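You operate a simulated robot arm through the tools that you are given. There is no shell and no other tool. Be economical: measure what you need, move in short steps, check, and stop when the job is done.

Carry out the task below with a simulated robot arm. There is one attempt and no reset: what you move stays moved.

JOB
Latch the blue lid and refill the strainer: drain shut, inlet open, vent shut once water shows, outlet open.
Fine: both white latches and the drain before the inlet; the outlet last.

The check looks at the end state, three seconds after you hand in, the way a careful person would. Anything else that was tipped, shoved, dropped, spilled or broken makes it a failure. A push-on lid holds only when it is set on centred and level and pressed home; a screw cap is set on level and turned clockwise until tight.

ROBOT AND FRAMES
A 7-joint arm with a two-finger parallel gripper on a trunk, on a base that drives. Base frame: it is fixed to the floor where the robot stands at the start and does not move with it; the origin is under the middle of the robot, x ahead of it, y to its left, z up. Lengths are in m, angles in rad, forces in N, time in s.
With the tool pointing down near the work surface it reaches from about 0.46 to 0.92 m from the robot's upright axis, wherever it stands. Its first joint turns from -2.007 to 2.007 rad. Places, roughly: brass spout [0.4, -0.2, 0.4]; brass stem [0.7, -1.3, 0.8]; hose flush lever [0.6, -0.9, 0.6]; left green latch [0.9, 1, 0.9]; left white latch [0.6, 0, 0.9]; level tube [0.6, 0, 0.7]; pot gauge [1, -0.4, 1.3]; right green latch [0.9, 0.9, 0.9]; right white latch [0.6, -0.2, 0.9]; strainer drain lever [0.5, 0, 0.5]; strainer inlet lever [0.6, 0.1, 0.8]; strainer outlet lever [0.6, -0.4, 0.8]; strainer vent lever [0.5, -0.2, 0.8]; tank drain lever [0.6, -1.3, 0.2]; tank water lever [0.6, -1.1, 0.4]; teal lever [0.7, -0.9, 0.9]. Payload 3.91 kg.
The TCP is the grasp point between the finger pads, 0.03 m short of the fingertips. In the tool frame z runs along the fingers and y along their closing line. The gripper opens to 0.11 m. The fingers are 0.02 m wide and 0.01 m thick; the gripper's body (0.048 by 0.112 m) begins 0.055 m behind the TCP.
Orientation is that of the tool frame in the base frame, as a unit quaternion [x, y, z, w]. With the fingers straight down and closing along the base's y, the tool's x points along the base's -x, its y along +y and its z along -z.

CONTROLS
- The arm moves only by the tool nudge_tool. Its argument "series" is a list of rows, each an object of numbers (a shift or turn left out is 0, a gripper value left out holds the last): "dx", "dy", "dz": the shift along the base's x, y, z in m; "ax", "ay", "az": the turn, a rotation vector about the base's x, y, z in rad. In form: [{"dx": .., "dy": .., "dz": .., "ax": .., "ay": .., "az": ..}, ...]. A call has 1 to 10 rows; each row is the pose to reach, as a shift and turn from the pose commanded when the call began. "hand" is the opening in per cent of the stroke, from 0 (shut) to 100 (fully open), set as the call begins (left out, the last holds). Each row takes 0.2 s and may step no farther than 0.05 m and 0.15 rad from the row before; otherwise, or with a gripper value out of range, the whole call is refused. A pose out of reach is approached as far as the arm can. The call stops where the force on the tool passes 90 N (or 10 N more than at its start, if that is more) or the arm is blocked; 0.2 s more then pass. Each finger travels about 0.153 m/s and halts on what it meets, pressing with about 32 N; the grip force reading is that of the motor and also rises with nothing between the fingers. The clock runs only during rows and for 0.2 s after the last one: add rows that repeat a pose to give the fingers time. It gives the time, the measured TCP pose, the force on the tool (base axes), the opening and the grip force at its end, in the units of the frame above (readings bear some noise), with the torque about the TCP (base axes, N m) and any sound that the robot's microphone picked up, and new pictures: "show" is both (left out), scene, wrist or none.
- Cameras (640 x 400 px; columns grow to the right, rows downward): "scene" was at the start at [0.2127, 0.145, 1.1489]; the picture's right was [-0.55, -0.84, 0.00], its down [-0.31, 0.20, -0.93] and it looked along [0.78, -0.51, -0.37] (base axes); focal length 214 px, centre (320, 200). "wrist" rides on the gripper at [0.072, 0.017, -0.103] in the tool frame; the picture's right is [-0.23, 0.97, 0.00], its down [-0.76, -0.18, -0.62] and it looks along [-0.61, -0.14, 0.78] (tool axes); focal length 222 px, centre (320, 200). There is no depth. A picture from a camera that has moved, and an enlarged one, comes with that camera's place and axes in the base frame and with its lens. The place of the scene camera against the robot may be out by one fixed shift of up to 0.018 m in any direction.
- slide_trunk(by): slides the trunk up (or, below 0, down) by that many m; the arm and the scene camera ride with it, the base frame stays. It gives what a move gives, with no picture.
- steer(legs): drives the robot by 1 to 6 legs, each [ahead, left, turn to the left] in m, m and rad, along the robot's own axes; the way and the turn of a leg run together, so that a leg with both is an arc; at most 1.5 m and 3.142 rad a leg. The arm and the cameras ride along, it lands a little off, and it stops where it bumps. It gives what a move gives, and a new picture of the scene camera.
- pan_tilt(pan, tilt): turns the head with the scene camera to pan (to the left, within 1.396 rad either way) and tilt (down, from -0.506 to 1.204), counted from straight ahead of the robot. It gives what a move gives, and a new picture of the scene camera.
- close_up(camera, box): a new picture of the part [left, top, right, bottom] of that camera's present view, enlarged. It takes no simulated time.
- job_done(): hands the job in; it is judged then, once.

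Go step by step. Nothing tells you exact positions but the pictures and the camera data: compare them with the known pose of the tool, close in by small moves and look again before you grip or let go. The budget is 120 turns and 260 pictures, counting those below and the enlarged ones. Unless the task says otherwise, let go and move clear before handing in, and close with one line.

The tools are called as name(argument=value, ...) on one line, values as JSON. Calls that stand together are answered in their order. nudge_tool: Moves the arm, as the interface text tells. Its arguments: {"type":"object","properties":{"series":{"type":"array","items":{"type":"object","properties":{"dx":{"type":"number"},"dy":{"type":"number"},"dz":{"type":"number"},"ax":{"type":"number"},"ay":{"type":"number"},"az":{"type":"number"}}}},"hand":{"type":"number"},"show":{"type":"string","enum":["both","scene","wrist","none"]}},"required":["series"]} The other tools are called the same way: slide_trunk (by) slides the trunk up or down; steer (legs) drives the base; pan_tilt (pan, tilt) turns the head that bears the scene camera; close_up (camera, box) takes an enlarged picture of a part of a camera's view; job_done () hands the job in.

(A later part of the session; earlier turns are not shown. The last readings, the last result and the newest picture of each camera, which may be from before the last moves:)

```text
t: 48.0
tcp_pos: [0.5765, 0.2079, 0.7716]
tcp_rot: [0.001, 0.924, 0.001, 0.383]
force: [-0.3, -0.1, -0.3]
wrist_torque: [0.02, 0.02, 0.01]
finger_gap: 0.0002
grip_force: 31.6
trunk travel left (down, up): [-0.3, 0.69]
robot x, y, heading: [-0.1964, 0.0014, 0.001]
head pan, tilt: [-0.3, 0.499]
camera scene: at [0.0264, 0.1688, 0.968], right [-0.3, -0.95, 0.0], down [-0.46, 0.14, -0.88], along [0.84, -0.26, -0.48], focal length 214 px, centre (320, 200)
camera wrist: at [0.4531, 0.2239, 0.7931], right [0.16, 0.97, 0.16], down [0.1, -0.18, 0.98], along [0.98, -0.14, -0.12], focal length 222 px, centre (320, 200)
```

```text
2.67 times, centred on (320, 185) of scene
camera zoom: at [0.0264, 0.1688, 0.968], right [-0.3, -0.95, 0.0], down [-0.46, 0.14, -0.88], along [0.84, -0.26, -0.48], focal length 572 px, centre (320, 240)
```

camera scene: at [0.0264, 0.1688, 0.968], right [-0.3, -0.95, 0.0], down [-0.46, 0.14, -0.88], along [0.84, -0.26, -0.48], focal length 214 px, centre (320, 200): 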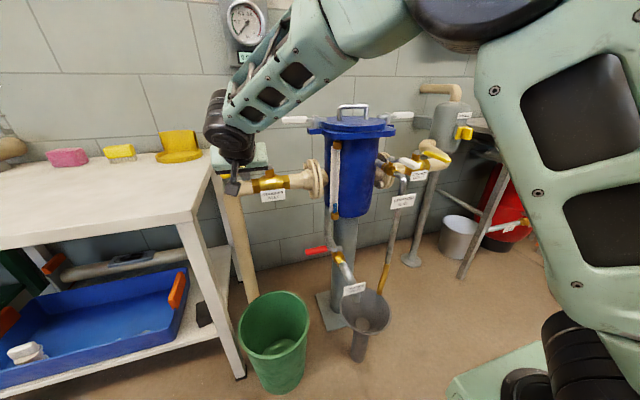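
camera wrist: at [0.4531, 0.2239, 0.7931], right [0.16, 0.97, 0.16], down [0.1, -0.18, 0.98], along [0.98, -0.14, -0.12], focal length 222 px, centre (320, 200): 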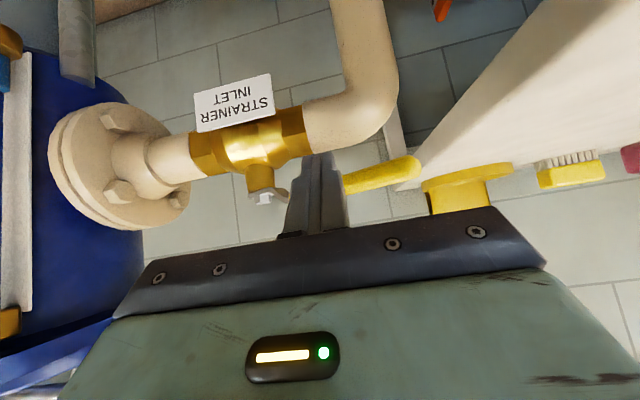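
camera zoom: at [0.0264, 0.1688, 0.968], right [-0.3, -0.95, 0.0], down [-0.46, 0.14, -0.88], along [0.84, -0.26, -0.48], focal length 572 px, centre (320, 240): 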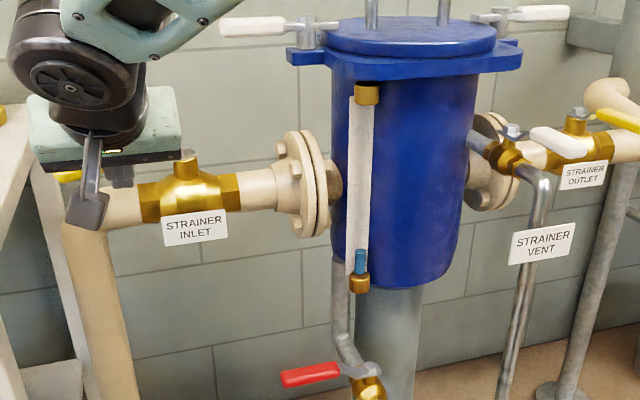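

Water is already showing in the level tube; the lever is near the open stop. I finish the inlet swing to its stop.

nudge_tool(series=[{"dx": 0.011, "dy": 0.007}, {"dx": 0.022, "dy": 0.012}, {"dx": 0.03, "dy": 0.012}, {"dx": 0.036, "dy": 0.012}, {"dx": 0.042, "dy": 0.012}], show="wrist")

close_up(camera="scene", box=[200, 110, 440, 260])

```text
t: 49.2
tcp_pos: [0.6165, 0.2201, 0.7716]
tcp_rot: [0.0, 0.925, 0.001, 0.381]
force: [-12.6, 0.1, -4.6]
wrist_torque: [-0.03, 0.28, -0.03]
finger_gap: 0.0
grip_force: 32.0
trunk travel left (down, up): [-0.3, 0.69]
robot x, y, heading: [-0.1946, 0.0004, -0.0]
head pan, tilt: [-0.3, 0.499]
camera wrist: at [0.4933, 0.237, 0.7927], right [0.16, 0.97, 0.16], down [0.1, -0.18, 0.98], along [0.98, -0.14, -0.13], focal length 222 px, centre (320, 200)
```

wrist: 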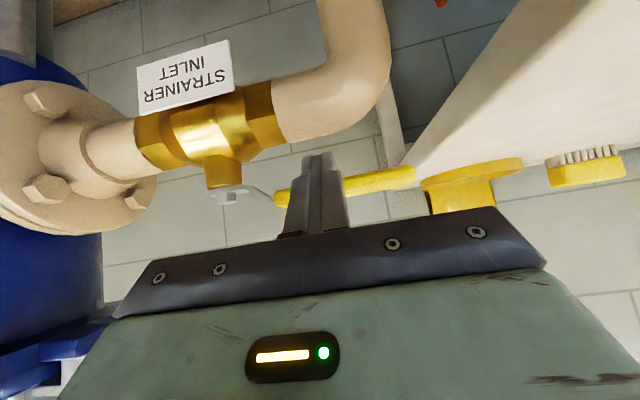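

```text
2.67 times, centred on (320, 185) of scene
camera zoom: at [0.0261, 0.1689, 0.9678], right [-0.3, -0.95, 0.0], down [-0.46, 0.14, -0.88], along [0.84, -0.26, -0.48], focal length 572 px, centre (320, 240)
```

zoom: 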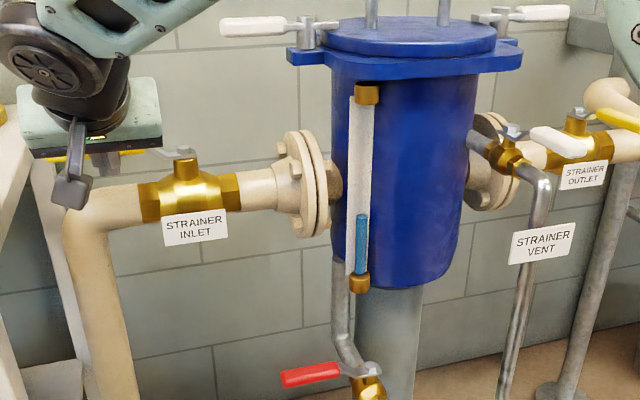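

nudge_tool(series=[{"dx": 0.005}, {"dx": 0.01}], show="none")

nudge_tool(series=[{"dx": -0.04}, {"dx": -0.08, "dy": -0.01, "dz": 0.03}, {"dx": -0.12, "dy": -0.04, "dz": 0.06}, {"dx": -0.16, "dy": -0.08, "dz": 0.08}])

close_up(camera="scene", box=[200, 110, 440, 260])

```text
t: 49.8
tcp_pos: [0.6235, 0.2229, 0.7666]
tcp_rot: [-0.002, 0.927, -0.001, 0.376]
force: [-59.9, -1.0, -27.7]
wrist_torque: [-0.2, 0.83, -0.38]
finger_gap: 0.0003
grip_force: 31.7
trunk travel left (down, up): [-0.3, 0.69]
robot x, y, heading: [-0.1974, -0.0001, -0.002]
head pan, tilt: [-0.3, 0.499]
```

```text
refused: row 2 steps farther than a row can; nothing moved
```

```text
2.67 times, centred on (320, 185) of scene
camera zoom: at [0.0251, 0.1691, 0.9676], right [-0.3, -0.95, 0.0], down [-0.46, 0.14, -0.88], along [0.84, -0.26, -0.48], focal length 572 px, centre (320, 240)
```

zoom: 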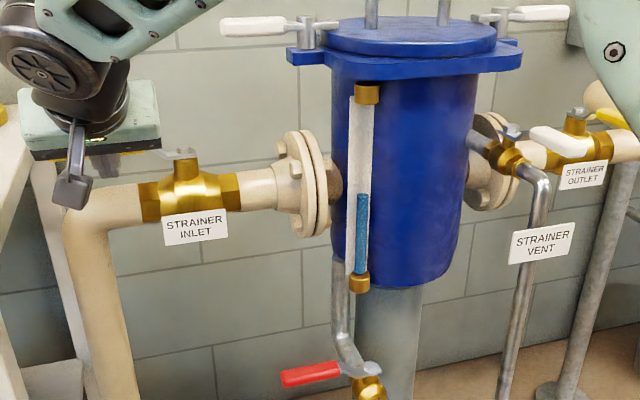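

The inlet is at its open stop and water is rising. Now I move to the vent (stem ≈ [0.535, -0.2, 0.77], handle tip ≈ [0.42, -0.175, 0.81]).

nudge_tool(series=[{"dx": -0.04}, {"dx": -0.075, "dy": -0.01, "dz": 0.02}, {"dx": -0.11, "dy": -0.03, "dz": 0.04}, {"dx": -0.14, "dy": -0.06, "dz": 0.06}, {"dx": -0.17, "dy": -0.095, "dz": 0.07}, {"dx": -0.2, "dy": -0.13, "dz": 0.08}, {"dx": -0.23, "dy": -0.165, "dz": 0.09}, {"dx": -0.25, "dy": -0.21, "dz": 0.09}, {"dx": -0.25, "dy": -0.255, "dz": 0.09}, {"dx": -0.25, "dy": -0.3, "dz": 0.09}])

close_up(camera="scene", box=[200, 110, 440, 260])

```text
t: 52.0
tcp_pos: [0.3912, -0.0304, 0.8386]
tcp_rot: [0.001, 0.924, 0.001, 0.382]
force: [0.8, 0.4, 0.6]
wrist_torque: [0.03, -0.02, 0.01]
finger_gap: 0.0
grip_force: 31.8
out of reach, approached as far as the arm can: row 8, 9, 10
trunk travel left (down, up): [-0.3, 0.69]
robot x, y, heading: [-0.1962, 0.0035, -0.002]
head pan, tilt: [-0.3, 0.499]
camera scene: at [0.0263, 0.1688, 0.9679], right [-0.3, -0.95, 0.0], down [-0.46, 0.14, -0.88], along [0.84, -0.26, -0.48], focal length 214 px, centre (320, 200)
camera wrist: at [0.2672, -0.0138, 0.8601], right [0.16, 0.97, 0.16], down [0.1, -0.18, 0.98], along [0.98, -0.14, -0.12], focal length 222 px, centre (320, 200)
```

scene: 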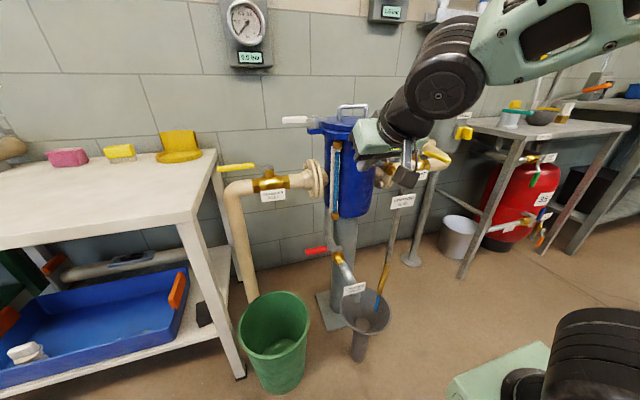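
wrist: 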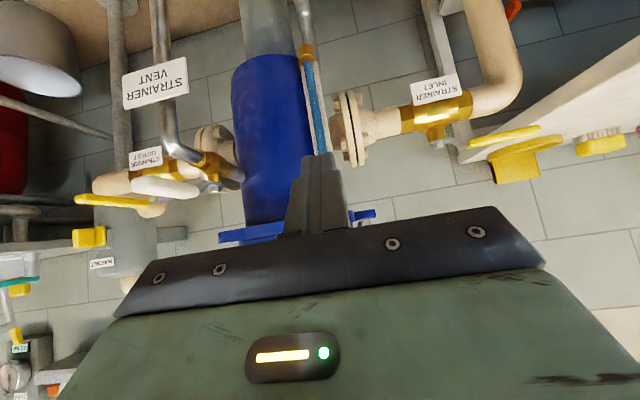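

```text
2.67 times, centred on (320, 185) of scene
camera zoom: at [0.0263, 0.1688, 0.9679], right [-0.3, -0.95, 0.0], down [-0.46, 0.14, -0.88], along [0.84, -0.26, -0.48], focal length 572 px, centre (320, 240)
```

zoom: 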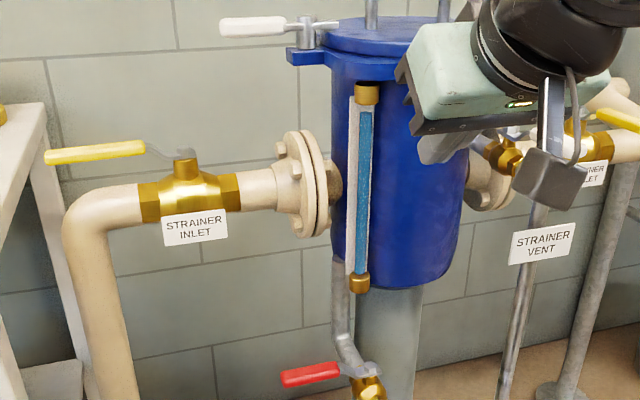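

Water shows at the vent spout and the level tube is full: now shut the vent. A zoom to fix its lever.

close_up(camera="wrist", box=[60, 100, 280, 230])

close_up(camera="scene", box=[330, 240, 430, 340])

```text
2.91 times, centred on (170, 165) of wrist
camera zoom: at [0.2672, -0.0138, 0.8601], right [0.16, 0.97, 0.16], down [0.1, -0.18, 0.98], along [0.98, -0.14, -0.12], focal length 646 px, centre (756, 302)
```

zoom: 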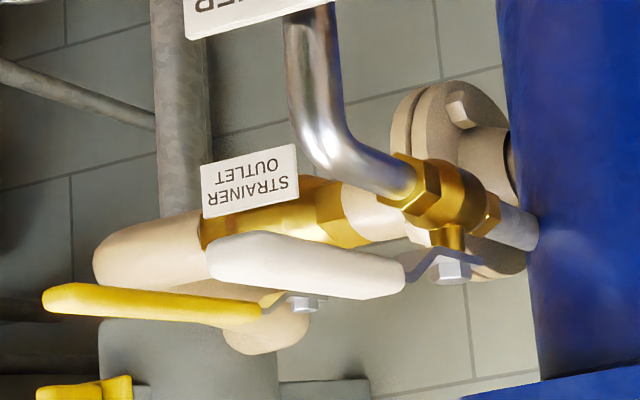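

```text
4.00 times, centred on (380, 290) of scene
camera zoom: at [0.0263, 0.1688, 0.9679], right [-0.3, -0.95, 0.0], down [-0.46, 0.14, -0.88], along [0.84, -0.26, -0.48], focal length 858 px, centre (80, -160)
```

zoom: 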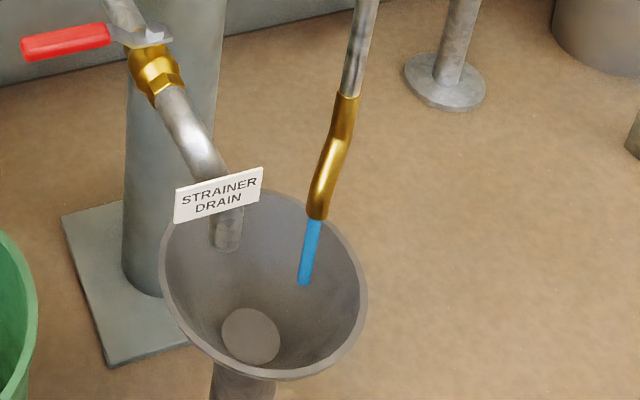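

nudge_tool(series=[{"dx": 0.03, "dy": -0.03, "dz": 0.0}, {"dx": 0.05, "dy": -0.07, "dz": 0.0}, {"dx": 0.055, "dy": -0.105, "dz": 0.0}], show="wrist")

close_up(camera="wrist", box=[160, 60, 400, 230])

close_up(camera="scene", box=[340, 110, 500, 220])

```text
t: 52.8
tcp_pos: [0.4484, -0.1323, 0.8428]
tcp_rot: [0.0, 0.924, 0.0, 0.383]
force: [0.2, -0.1, 0.0]
wrist_torque: [0.01, 0.0, 0.03]
finger_gap: 0.0001
grip_force: 32.1
trunk travel left (down, up): [-0.3, 0.69]
robot x, y, heading: [-0.1989, 0.0015, -0.004]
head pan, tilt: [-0.3, 0.499]
camera wrist: at [0.3245, -0.1168, 0.8634], right [0.16, 0.97, 0.16], down [0.1, -0.18, 0.98], along [0.98, -0.14, -0.12], focal length 222 px, centre (320, 200)
```

wrist: 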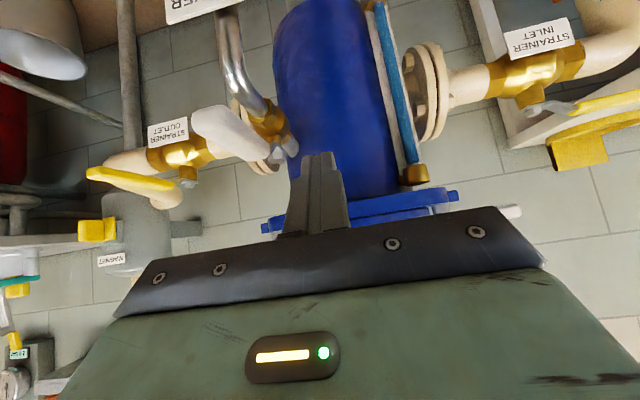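

```text
2.35 times, centred on (280, 145) of wrist
camera zoom: at [0.3245, -0.1168, 0.8634], right [0.16, 0.97, 0.16], down [0.1, -0.18, 0.98], along [0.98, -0.14, -0.12], focal length 523 px, centre (414, 329)
```

zoom: 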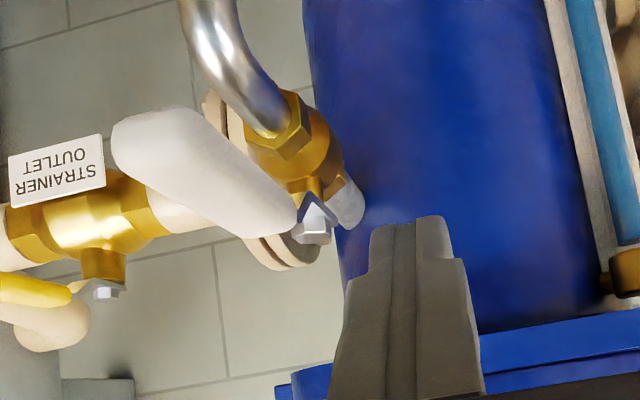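

```text
3.64 times, centred on (420, 165) of scene
camera zoom: at [0.0263, 0.1689, 0.9679], right [-0.3, -0.95, 0.0], down [-0.46, 0.14, -0.88], along [0.84, -0.26, -0.48], focal length 780 px, centre (-44, 327)
```

zoom: 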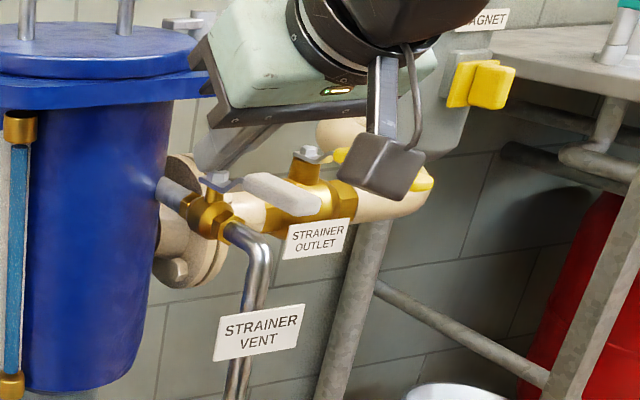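

Refined: vent stem [0.515, -0.176, 0.79], handle to [0.417, -0.182, 0.80]. I lower the closed fingers on its +y side and test pushing toward -y.

nudge_tool(series=[{"dx": -0.006, "dy": -0.005, "dz": -0.025}, {"dx": -0.008, "dy": -0.01, "dz": -0.043}, {"dx": -0.008, "dy": -0.023, "dz": -0.043}, {"dx": -0.01, "dy": -0.035, "dz": -0.043}, {"dx": -0.01, "dy": -0.047, "dz": -0.043}])

close_up(camera="wrist", box=[160, 60, 400, 230])

```text
t: 54.0
tcp_pos: [0.4374, -0.1769, 0.798]
tcp_rot: [0.001, 0.924, 0.001, 0.383]
force: [0.0, 0.5, 0.0]
wrist_torque: [0.0, 0.0, -0.01]
finger_gap: 0.0001
grip_force: 32.0
trunk travel left (down, up): [-0.3, 0.69]
robot x, y, heading: [-0.1999, -0.0004, 0.006]
head pan, tilt: [-0.3, 0.499]
camera scene: at [0.0264, 0.1689, 0.9679], right [-0.3, -0.95, 0.0], down [-0.46, 0.14, -0.88], along [0.84, -0.26, -0.48], focal length 214 px, centre (320, 200)
camera wrist: at [0.3139, -0.1603, 0.8187], right [0.16, 0.97, 0.16], down [0.1, -0.18, 0.98], along [0.98, -0.14, -0.12], focal length 222 px, centre (320, 200)
```

scene: 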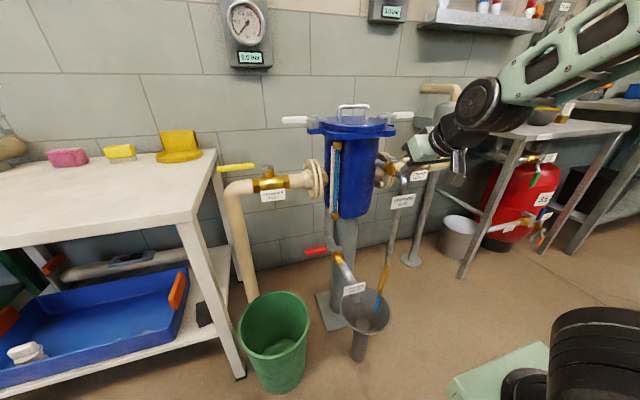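
wrist: 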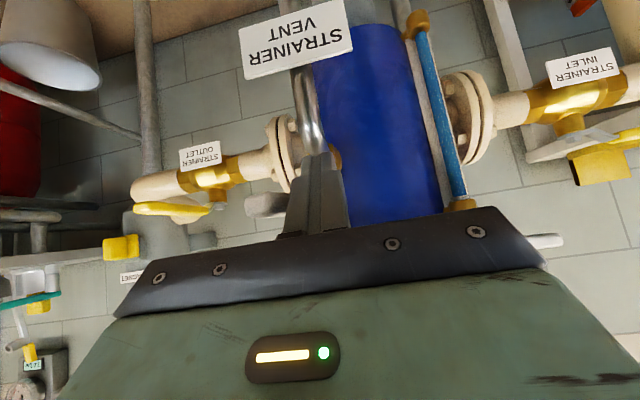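

```text
2.35 times, centred on (280, 145) of wrist
camera zoom: at [0.3139, -0.1603, 0.8187], right [0.16, 0.97, 0.16], down [0.1, -0.18, 0.98], along [0.98, -0.14, -0.12], focal length 523 px, centre (414, 329)
```

zoom: 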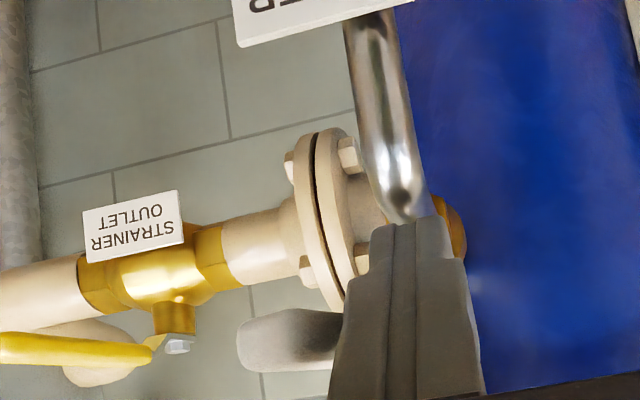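

The vent handle follows toward -y. I continue around its arc.

nudge_tool(series=[{"dx": 0.001, "dy": -0.012}, {"dx": 0.004, "dy": -0.025}, {"dx": 0.009, "dy": -0.036}, {"dx": 0.015, "dy": -0.046}, {"dx": 0.022, "dy": -0.055}, {"dx": 0.031, "dy": -0.062}, {"dx": 0.041, "dy": -0.068}, {"dx": 0.052, "dy": -0.073}])

close_up(camera="wrist", box=[200, 60, 440, 230])

close_up(camera="scene", box=[340, 130, 460, 330])

```text
t: 55.8
tcp_pos: [0.492, -0.2514, 0.7974]
tcp_rot: [0.0, 0.924, 0.002, 0.382]
force: [-5.0, 2.1, -3.1]
wrist_torque: [0.0, 0.05, 0.03]
finger_gap: 0.0
grip_force: 32.3
trunk travel left (down, up): [-0.3, 0.69]
robot x, y, heading: [-0.1973, -0.0008, -0.002]
head pan, tilt: [-0.3, 0.499]
camera scene: at [0.0263, 0.1688, 0.9679], right [-0.3, -0.95, 0.0], down [-0.46, 0.14, -0.88], along [0.84, -0.26, -0.48], focal length 214 px, centre (320, 200)
camera wrist: at [0.367, -0.2349, 0.8182], right [0.16, 0.97, 0.16], down [0.1, -0.18, 0.98], along [0.98, -0.14, -0.13], focal length 222 px, centre (320, 200)
```

scene: 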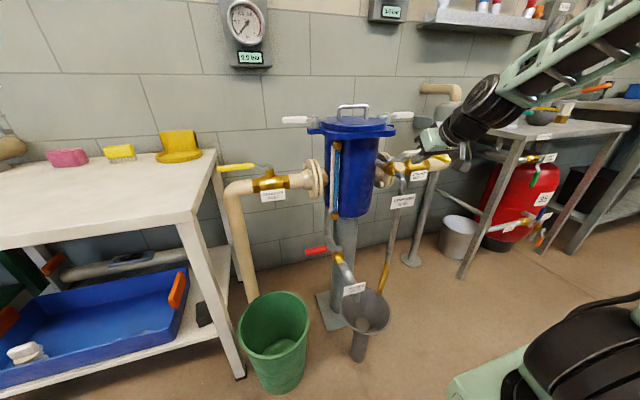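
wrist: 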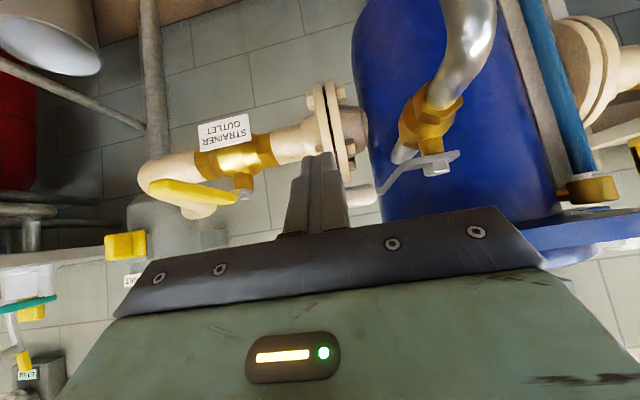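

```text
2.35 times, centred on (320, 145) of wrist
camera zoom: at [0.367, -0.2349, 0.8182], right [0.16, 0.97, 0.16], down [0.1, -0.18, 0.98], along [0.98, -0.14, -0.13], focal length 523 px, centre (320, 329)
```

zoom: 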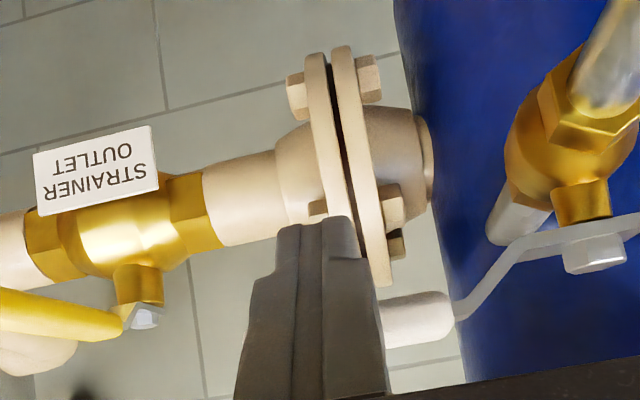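

```text
2.00 times, centred on (400, 230) of scene
camera zoom: at [0.0263, 0.1688, 0.9679], right [-0.3, -0.95, 0.0], down [-0.46, 0.14, -0.88], along [0.84, -0.26, -0.48], focal length 429 px, centre (160, 140)
```

zoom: 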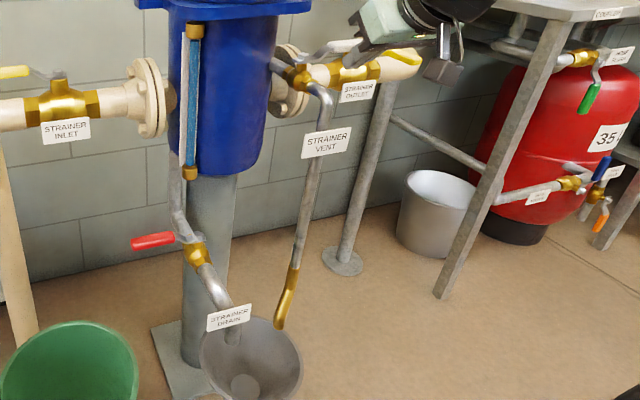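

The vent flow has stopped; I push the last bit to the stop.

nudge_tool(series=[{"dx": 0.006, "dy": -0.001}, {"dx": 0.012, "dy": -0.002}, {"dx": 0.018, "dy": -0.002}], show="wrist")

close_up(camera="wrist", box=[200, 60, 520, 230])

```text
t: 56.6
tcp_pos: [0.5, -0.2524, 0.79]
tcp_rot: [0.002, 0.929, 0.004, 0.371]
force: [-84.2, -6.9, -22.4]
wrist_torque: [0.1, -0.36, 0.65]
finger_gap: 0.0
grip_force: 31.5
trunk travel left (down, up): [-0.3, 0.69]
robot x, y, heading: [-0.1961, 0.0007, -0.004]
head pan, tilt: [-0.3, 0.499]
camera wrist: at [0.3768, -0.2361, 0.8141], right [0.16, 0.97, 0.17], down [0.12, -0.19, 0.97], along [0.98, -0.14, -0.15], focal length 222 px, centre (320, 200)
```

wrist: 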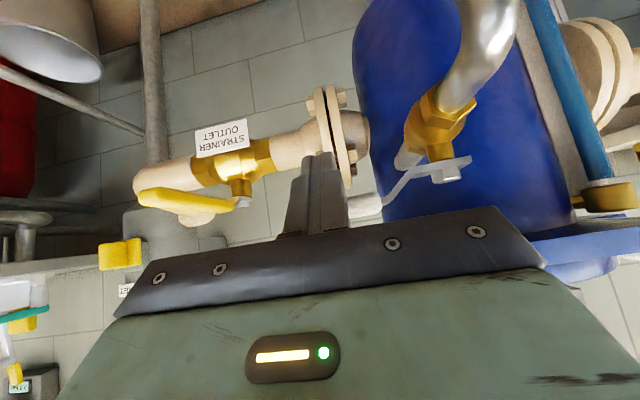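

```text
2.00 times, centred on (360, 145) of wrist
camera zoom: at [0.3768, -0.2361, 0.8141], right [0.16, 0.97, 0.17], down [0.12, -0.19, 0.97], along [0.98, -0.14, -0.15], focal length 444 px, centre (240, 310)
```

zoom: 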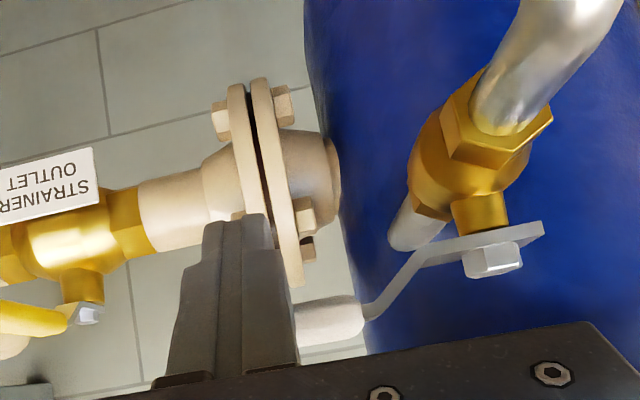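

The vent is hard on its shut stop. Last: the outlet lever, stem ≈ [0.64, -0.37, 0.76], tip pointing at me. I back off, rise and come in on its +y side, yawed a little to clear the vent handle.

nudge_tool(series=[{"dx": -0.04}, {"dx": -0.07, "dz": 0.03}, {"dx": -0.07, "dy": -0.03, "dz": 0.06, "az": 0.1}, {"dx": -0.07, "dy": -0.06, "dz": 0.065, "az": 0.2}, {"dx": -0.07, "dy": -0.09, "dz": 0.065, "az": 0.35}])

close_up(camera="wrist", box=[200, 60, 520, 230])

close_up(camera="scene", box=[340, 110, 480, 220])

```text
t: 57.8
tcp_pos: [0.436, -0.3403, 0.8615]
tcp_rot: [-0.161, 0.909, 0.068, 0.377]
force: [0.4, 0.0, 0.2]
wrist_torque: [0.01, -0.02, 0.01]
finger_gap: 0.0
grip_force: 32.2
trunk travel left (down, up): [-0.3, 0.69]
robot x, y, heading: [-0.1963, 0.0009, -0.009]
head pan, tilt: [-0.3, 0.499]
camera scene: at [0.0263, 0.1691, 0.968], right [-0.3, -0.95, 0.0], down [-0.46, 0.14, -0.88], along [0.84, -0.26, -0.48], focal length 214 px, centre (320, 200)
camera wrist: at [0.3151, -0.3676, 0.8835], right [-0.18, 0.97, 0.16], down [0.15, -0.14, 0.98], along [0.97, 0.2, -0.12], focal length 222 px, centre (320, 200)
```

scene: 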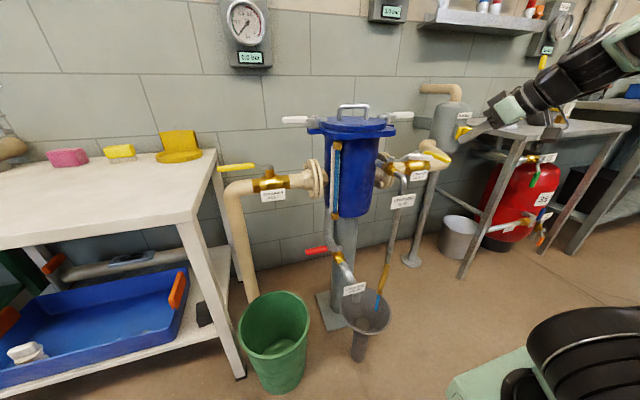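
wrist: 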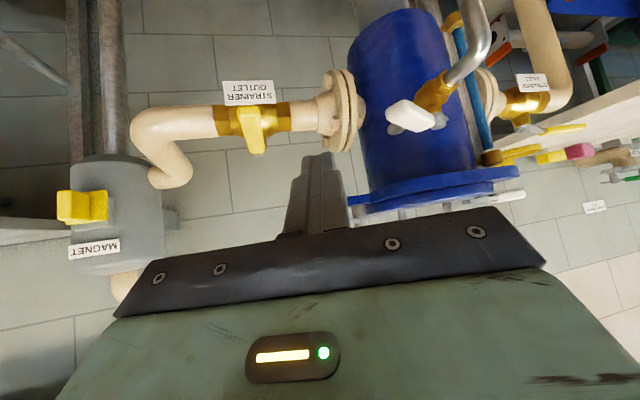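

```text
2.00 times, centred on (360, 145) of wrist
camera zoom: at [0.3151, -0.3676, 0.8835], right [-0.18, 0.97, 0.16], down [0.15, -0.14, 0.98], along [0.97, 0.2, -0.12], focal length 444 px, centre (240, 310)
```

zoom: 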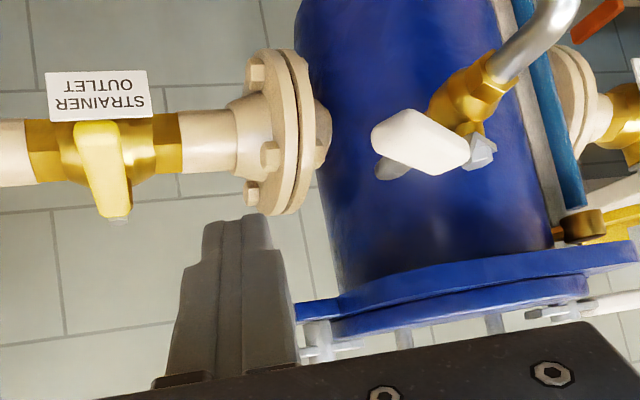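

```text
3.64 times, centred on (410, 165) of scene
camera zoom: at [0.0263, 0.1691, 0.968], right [-0.3, -0.95, 0.0], down [-0.46, 0.14, -0.88], along [0.84, -0.26, -0.48], focal length 780 px, centre (-7, 327)
```

zoom: 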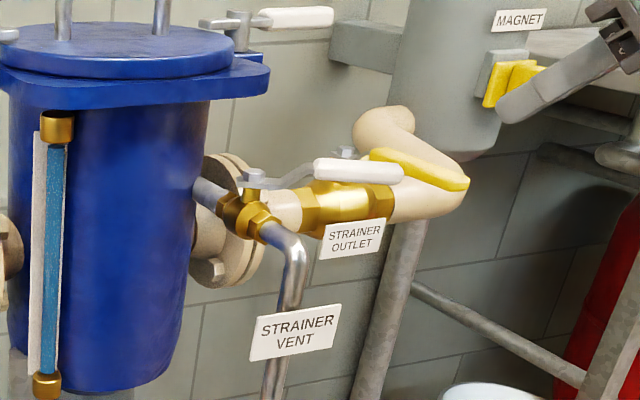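

I need to check the vent: its handle seems to have come back a little and the spout may be running.

close_up(camera="scene", box=[330, 160, 430, 330])

```text
2.35 times, centred on (380, 245) of scene
camera zoom: at [0.0263, 0.1691, 0.968], right [-0.3, -0.95, 0.0], down [-0.46, 0.14, -0.88], along [0.84, -0.26, -0.48], focal length 505 px, centre (179, 94)
```

zoom: 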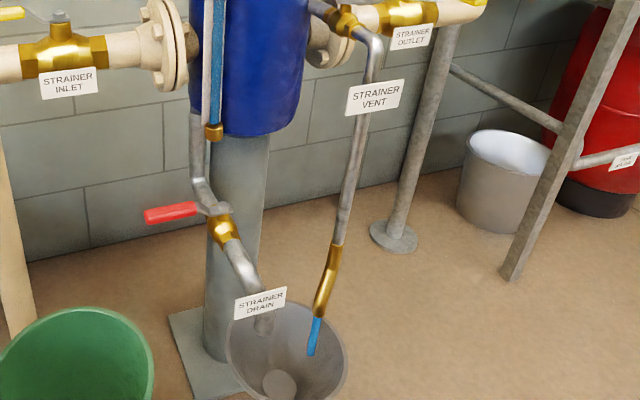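

The spout is running: the vent lever rebounded from its stop when I released a hard push quickly. I return, close it gently and release slowly.

nudge_tool(series=[{"dx": -0.01, "dy": 0.035, "az": -0.12}, {"dx": -0.016, "dy": 0.07, "az": -0.24}, {"dx": -0.016, "dy": 0.103, "az": -0.35}, {"dx": -0.016, "dy": 0.103, "dz": -0.035, "az": -0.35}, {"dx": -0.016, "dy": 0.103, "dz": -0.063, "az": -0.35}])

close_up(camera="wrist", box=[200, 60, 520, 230])

```text
t: 59.0
tcp_pos: [0.4165, -0.2412, 0.7991]
tcp_rot: [0.001, 0.924, 0.0, 0.382]
force: [0.1, 0.0, -0.5]
wrist_torque: [0.03, 0.01, -0.04]
finger_gap: 0.0003
grip_force: 32.7
trunk travel left (down, up): [-0.3, 0.69]
robot x, y, heading: [-0.1934, 0.001, -0.004]
head pan, tilt: [-0.3, 0.499]
camera scene: at [0.0264, 0.1688, 0.968], right [-0.3, -0.95, 0.0], down [-0.46, 0.14, -0.88], along [0.84, -0.26, -0.48], focal length 214 px, centre (320, 200)
camera wrist: at [0.2926, -0.2248, 0.8193], right [0.16, 0.97, 0.16], down [0.1, -0.18, 0.98], along [0.98, -0.14, -0.12], focal length 222 px, centre (320, 200)
```

scene: 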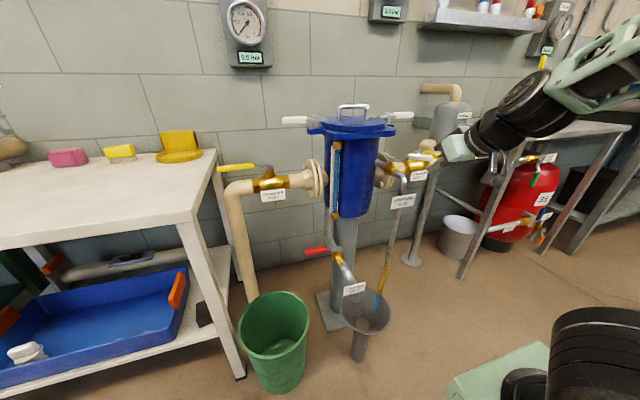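
wrist: 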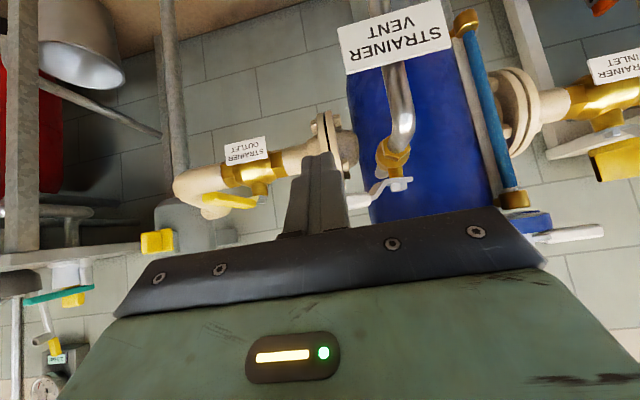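

```text
2.00 times, centred on (360, 145) of wrist
camera zoom: at [0.2926, -0.2248, 0.8193], right [0.16, 0.97, 0.16], down [0.1, -0.18, 0.98], along [0.98, -0.14, -0.12], focal length 444 px, centre (240, 310)
```

zoom: 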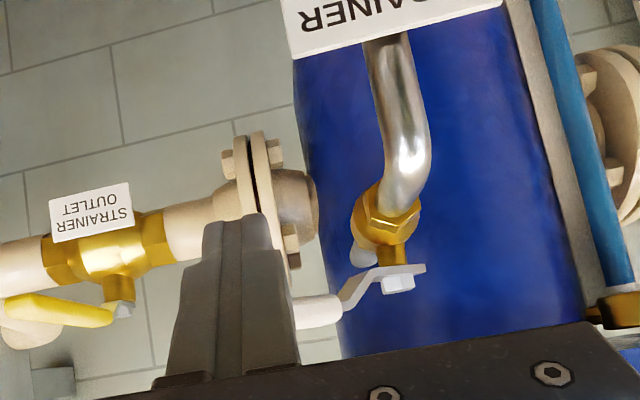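

nudge_tool(series=[{"dx": 0.02}, {"dx": 0.035, "dy": -0.002}, {"dx": 0.048, "dy": -0.005}, {"dx": 0.057, "dy": -0.007}, {"dx": 0.064, "dy": -0.009}, {"dx": 0.069, "dy": -0.01}, {"dx": 0.073, "dy": -0.01}, {"dx": 0.0755, "dy": -0.01}, {"dx": 0.0755, "dy": -0.01}], show="none")

close_up(camera="scene", box=[330, 160, 430, 330])

```text
t: 61.0
tcp_pos: [0.4929, -0.2487, 0.7975]
tcp_rot: [0.001, 0.925, 0.002, 0.38]
force: [-44.4, -2.3, -22.2]
wrist_torque: [0.15, 0.34, 0.27]
finger_gap: 0.0002
grip_force: 31.8
trunk travel left (down, up): [-0.3, 0.69]
robot x, y, heading: [-0.1976, 0.0068, -0.001]
head pan, tilt: [-0.3, 0.499]
```

```text
2.35 times, centred on (380, 245) of scene
camera zoom: at [0.0254, 0.1685, 0.9679], right [-0.3, -0.95, 0.0], down [-0.46, 0.14, -0.88], along [0.84, -0.26, -0.48], focal length 505 px, centre (179, 94)
```

zoom: 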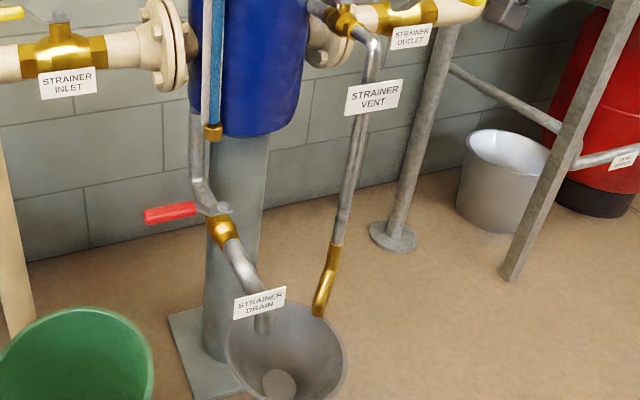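

Flow stopped again. I release very slowly, then look.

nudge_tool(series=[{"dx": -0.0012}, {"dx": -0.0024}, {"dx": -0.0036}, {"dx": -0.0048}, {"dx": -0.006}, {"dx": -0.0072}, {"dx": -0.009}, {"dx": -0.012}, {"dx": -0.017}, {"dx": -0.024}], show="wrist")

close_up(camera="scene", box=[330, 130, 450, 330])

```text
t: 63.2
tcp_pos: [0.4741, -0.2502, 0.801]
tcp_rot: [0.001, 0.924, 0.0, 0.384]
force: [-0.7, -1.0, -0.2]
wrist_torque: [-0.01, -0.02, 0.01]
finger_gap: 0.0
grip_force: 31.2
trunk travel left (down, up): [-0.3, 0.69]
robot x, y, heading: [-0.1993, 0.0052, -0.005]
head pan, tilt: [-0.3, 0.499]
camera wrist: at [0.3501, -0.2338, 0.8212], right [0.16, 0.97, 0.16], down [0.1, -0.18, 0.98], along [0.98, -0.14, -0.12], focal length 222 px, centre (320, 200)
```

wrist: 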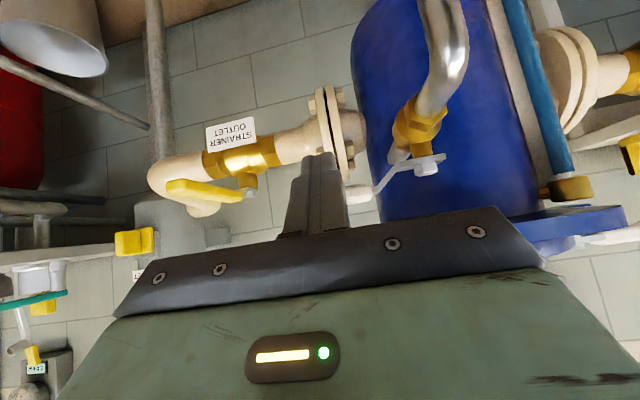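

```text
2.00 times, centred on (390, 230) of scene
camera zoom: at [0.0264, 0.1688, 0.9681], right [-0.3, -0.95, 0.0], down [-0.46, 0.14, -0.88], along [0.84, -0.26, -0.48], focal length 429 px, centre (180, 140)
```

zoom: 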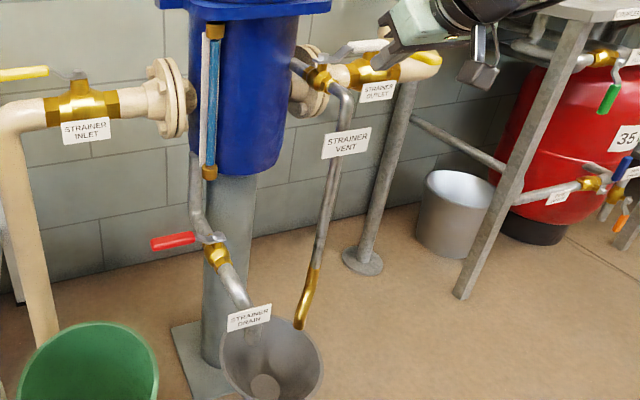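

nudge_tool(series=[{"dx": -0.01}, {"dx": -0.02}, {"dx": -0.04}, {"dx": -0.04}, {"dx": -0.04}, {"dx": -0.04}, {"dx": -0.04}])

close_up(camera="wrist", box=[200, 60, 520, 230])

close_up(camera="scene", box=[330, 130, 450, 330])

```text
t: 64.8
tcp_pos: [0.4367, -0.2502, 0.7984]
tcp_rot: [0.001, 0.924, 0.001, 0.383]
force: [-0.6, -0.8, -0.4]
wrist_torque: [0.03, 0.01, -0.01]
finger_gap: 0.0
grip_force: 32.5
trunk travel left (down, up): [-0.3, 0.69]
robot x, y, heading: [-0.1968, 0.0018, 0.0]
head pan, tilt: [-0.3, 0.499]
camera scene: at [0.0264, 0.1688, 0.9679], right [-0.3, -0.95, 0.0], down [-0.46, 0.14, -0.88], along [0.84, -0.26, -0.48], focal length 214 px, centre (320, 200)
camera wrist: at [0.3121, -0.2335, 0.8198], right [0.16, 0.97, 0.16], down [0.1, -0.18, 0.98], along [0.98, -0.14, -0.12], focal length 222 px, centre (320, 200)
```

scene: 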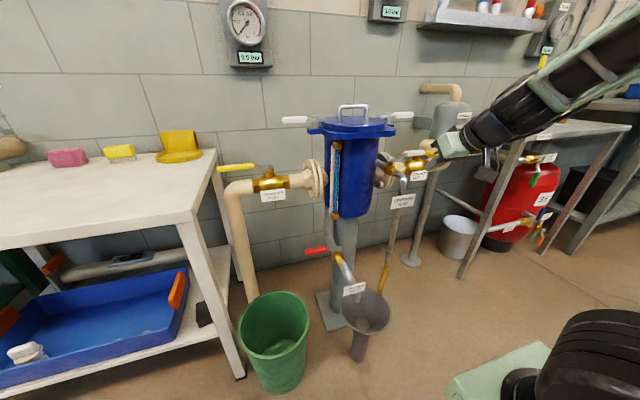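
wrist: 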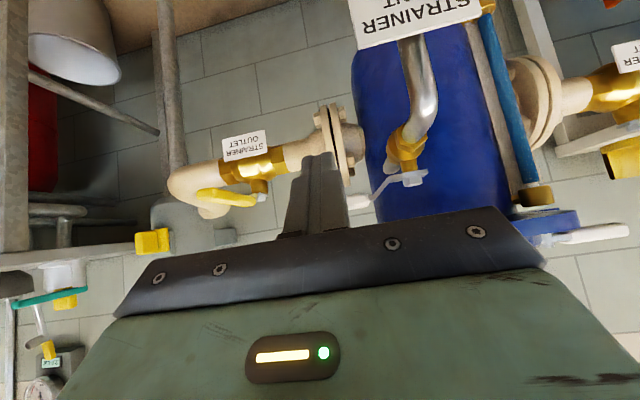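

```text
2.00 times, centred on (360, 145) of wrist
camera zoom: at [0.3121, -0.2335, 0.8198], right [0.16, 0.97, 0.16], down [0.1, -0.18, 0.98], along [0.98, -0.14, -0.12], focal length 444 px, centre (240, 310)
```

zoom: 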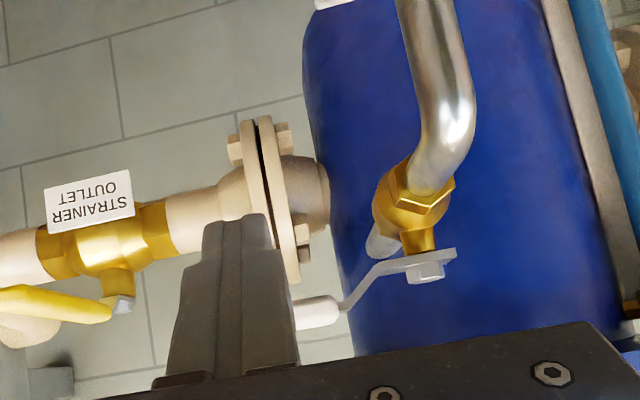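

```text
2.00 times, centred on (390, 230) of scene
camera zoom: at [0.0264, 0.1688, 0.9679], right [-0.3, -0.95, 0.0], down [-0.46, 0.14, -0.88], along [0.84, -0.26, -0.48], focal length 429 px, centre (180, 140)
```

zoom: 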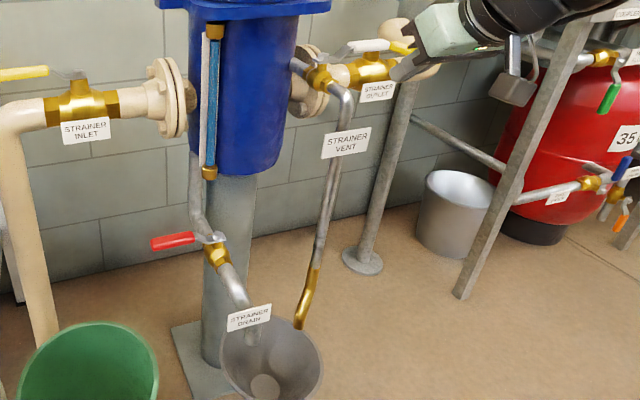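

The vent now stays shut. I rise straight up, then go around to the outlet lever.

nudge_tool(series=[{"dx": -0.01, "dz": 0.035}, {"dx": -0.01, "dz": 0.065}, {"dx": -0.005, "dy": -0.03, "dz": 0.065, "az": 0.12}, {"dx": 0.0, "dy": -0.06, "dz": 0.065, "az": 0.24}, {"dx": 0.0, "dy": -0.09, "dz": 0.065, "az": 0.35}], show="wrist")

close_up(camera="wrist", box=[200, 60, 520, 230])

close_up(camera="scene", box=[330, 110, 450, 330])

```text
t: 66.0
tcp_pos: [0.4329, -0.3391, 0.8637]
tcp_rot: [-0.16, 0.909, 0.066, 0.378]
force: [-0.3, -0.4, -0.6]
wrist_torque: [0.02, 0.01, 0.01]
finger_gap: 0.0002
grip_force: 32.2
trunk travel left (down, up): [-0.3, 0.69]
robot x, y, heading: [-0.1957, -0.0001, 0.001]
head pan, tilt: [-0.3, 0.499]
camera wrist: at [0.3117, -0.3668, 0.8834], right [-0.18, 0.97, 0.16], down [0.15, -0.13, 0.98], along [0.97, 0.2, -0.12], focal length 222 px, centre (320, 200)
```

wrist: 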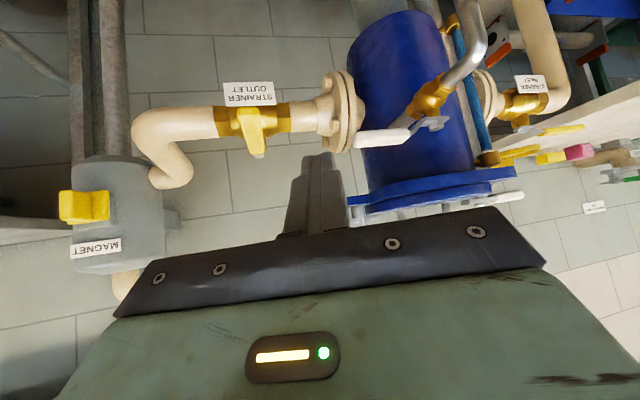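

```text
2.00 times, centred on (360, 145) of wrist
camera zoom: at [0.3117, -0.3668, 0.8834], right [-0.18, 0.97, 0.16], down [0.15, -0.13, 0.98], along [0.97, 0.2, -0.12], focal length 444 px, centre (240, 310)
```

zoom: 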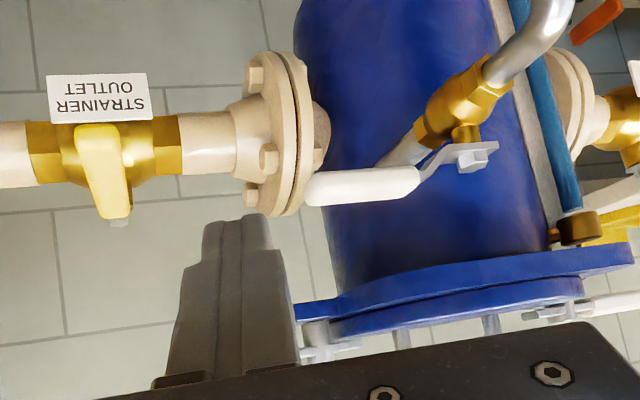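

```text
1.82 times, centred on (390, 220) of scene
camera zoom: at [0.0262, 0.1689, 0.968], right [-0.3, -0.95, 0.0], down [-0.46, 0.14, -0.88], along [0.84, -0.26, -0.48], focal length 390 px, centre (193, 164)
```

zoom: 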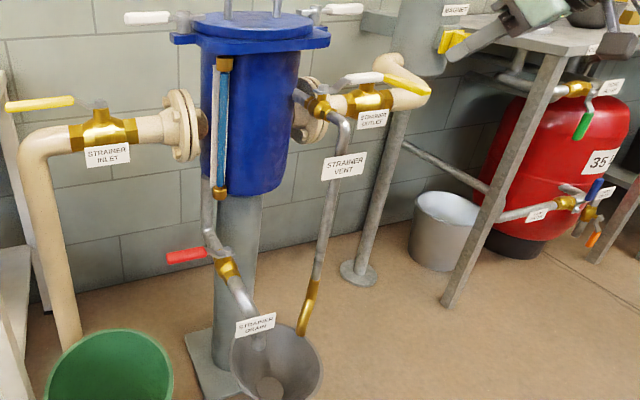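

Vent shut and holding. Outlet lever is at y ≈ -0.379 (x 0.517–0.64, z 0.765). I move the closed fingers down onto its +y side.

nudge_tool(series=[{"dx": 0.04, "dy": -0.004, "dz": -0.02}, {"dx": 0.08, "dy": -0.006, "dz": -0.04}, {"dx": 0.105, "dy": -0.006, "dz": -0.07}, {"dx": 0.11, "dy": -0.006, "dz": -0.1}])

close_up(camera="wrist", box=[200, 60, 520, 230])

close_up(camera="scene", box=[330, 110, 490, 220])

```text
t: 67.0
tcp_pos: [0.5433, -0.343, 0.7644]
tcp_rot: [-0.159, 0.91, 0.066, 0.376]
force: [-0.1, -0.4, 0.3]
wrist_torque: [0.0, -0.01, -0.06]
finger_gap: 0.0
grip_force: 32.0
trunk travel left (down, up): [-0.3, 0.69]
robot x, y, heading: [-0.1964, -0.0024, -0.004]
head pan, tilt: [-0.3, 0.499]
camera scene: at [0.0263, 0.1688, 0.968], right [-0.3, -0.95, 0.0], down [-0.46, 0.14, -0.88], along [0.84, -0.26, -0.48], focal length 214 px, centre (320, 200)
camera wrist: at [0.4222, -0.3708, 0.7857], right [-0.18, 0.97, 0.16], down [0.15, -0.14, 0.98], along [0.97, 0.2, -0.12], focal length 222 px, centre (320, 200)
```

scene: 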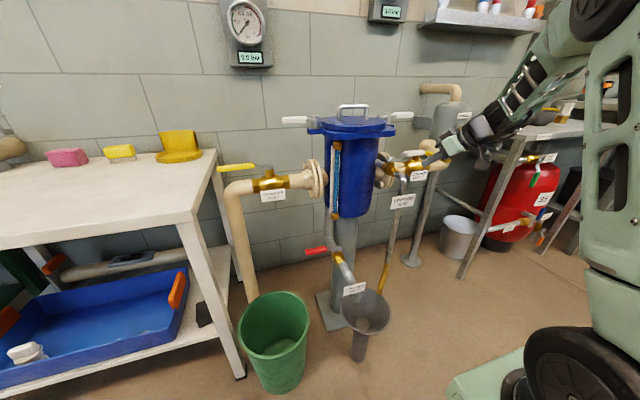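
wrist: 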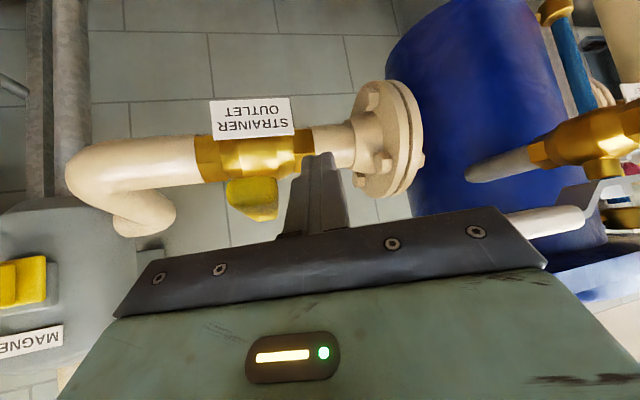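

```text
2.00 times, centred on (360, 145) of wrist
camera zoom: at [0.4222, -0.3708, 0.7857], right [-0.18, 0.97, 0.16], down [0.15, -0.14, 0.98], along [0.97, 0.2, -0.12], focal length 444 px, centre (240, 310)
```

zoom: 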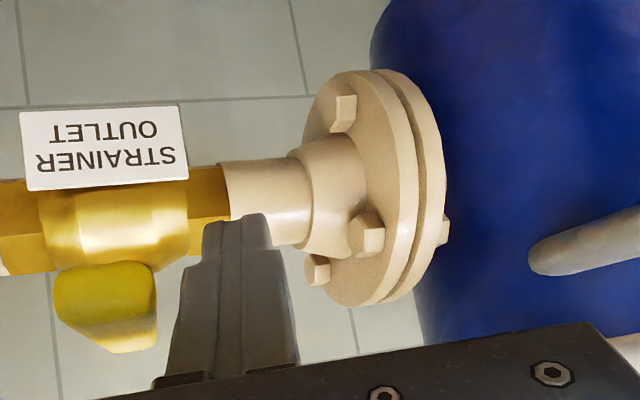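

```text
3.64 times, centred on (410, 165) of scene
camera zoom: at [0.0263, 0.1688, 0.968], right [-0.3, -0.95, 0.0], down [-0.46, 0.14, -0.88], along [0.84, -0.26, -0.48], focal length 780 px, centre (-7, 327)
```

zoom: 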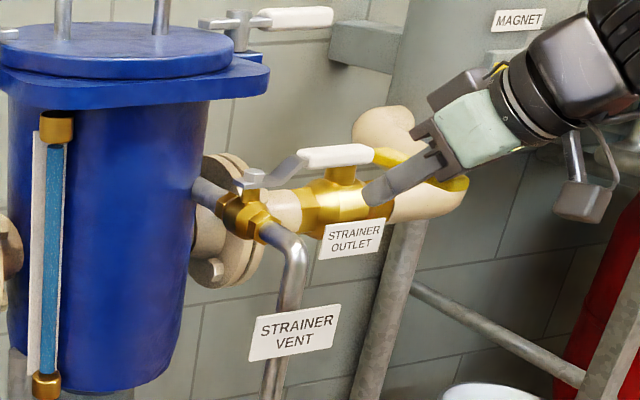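

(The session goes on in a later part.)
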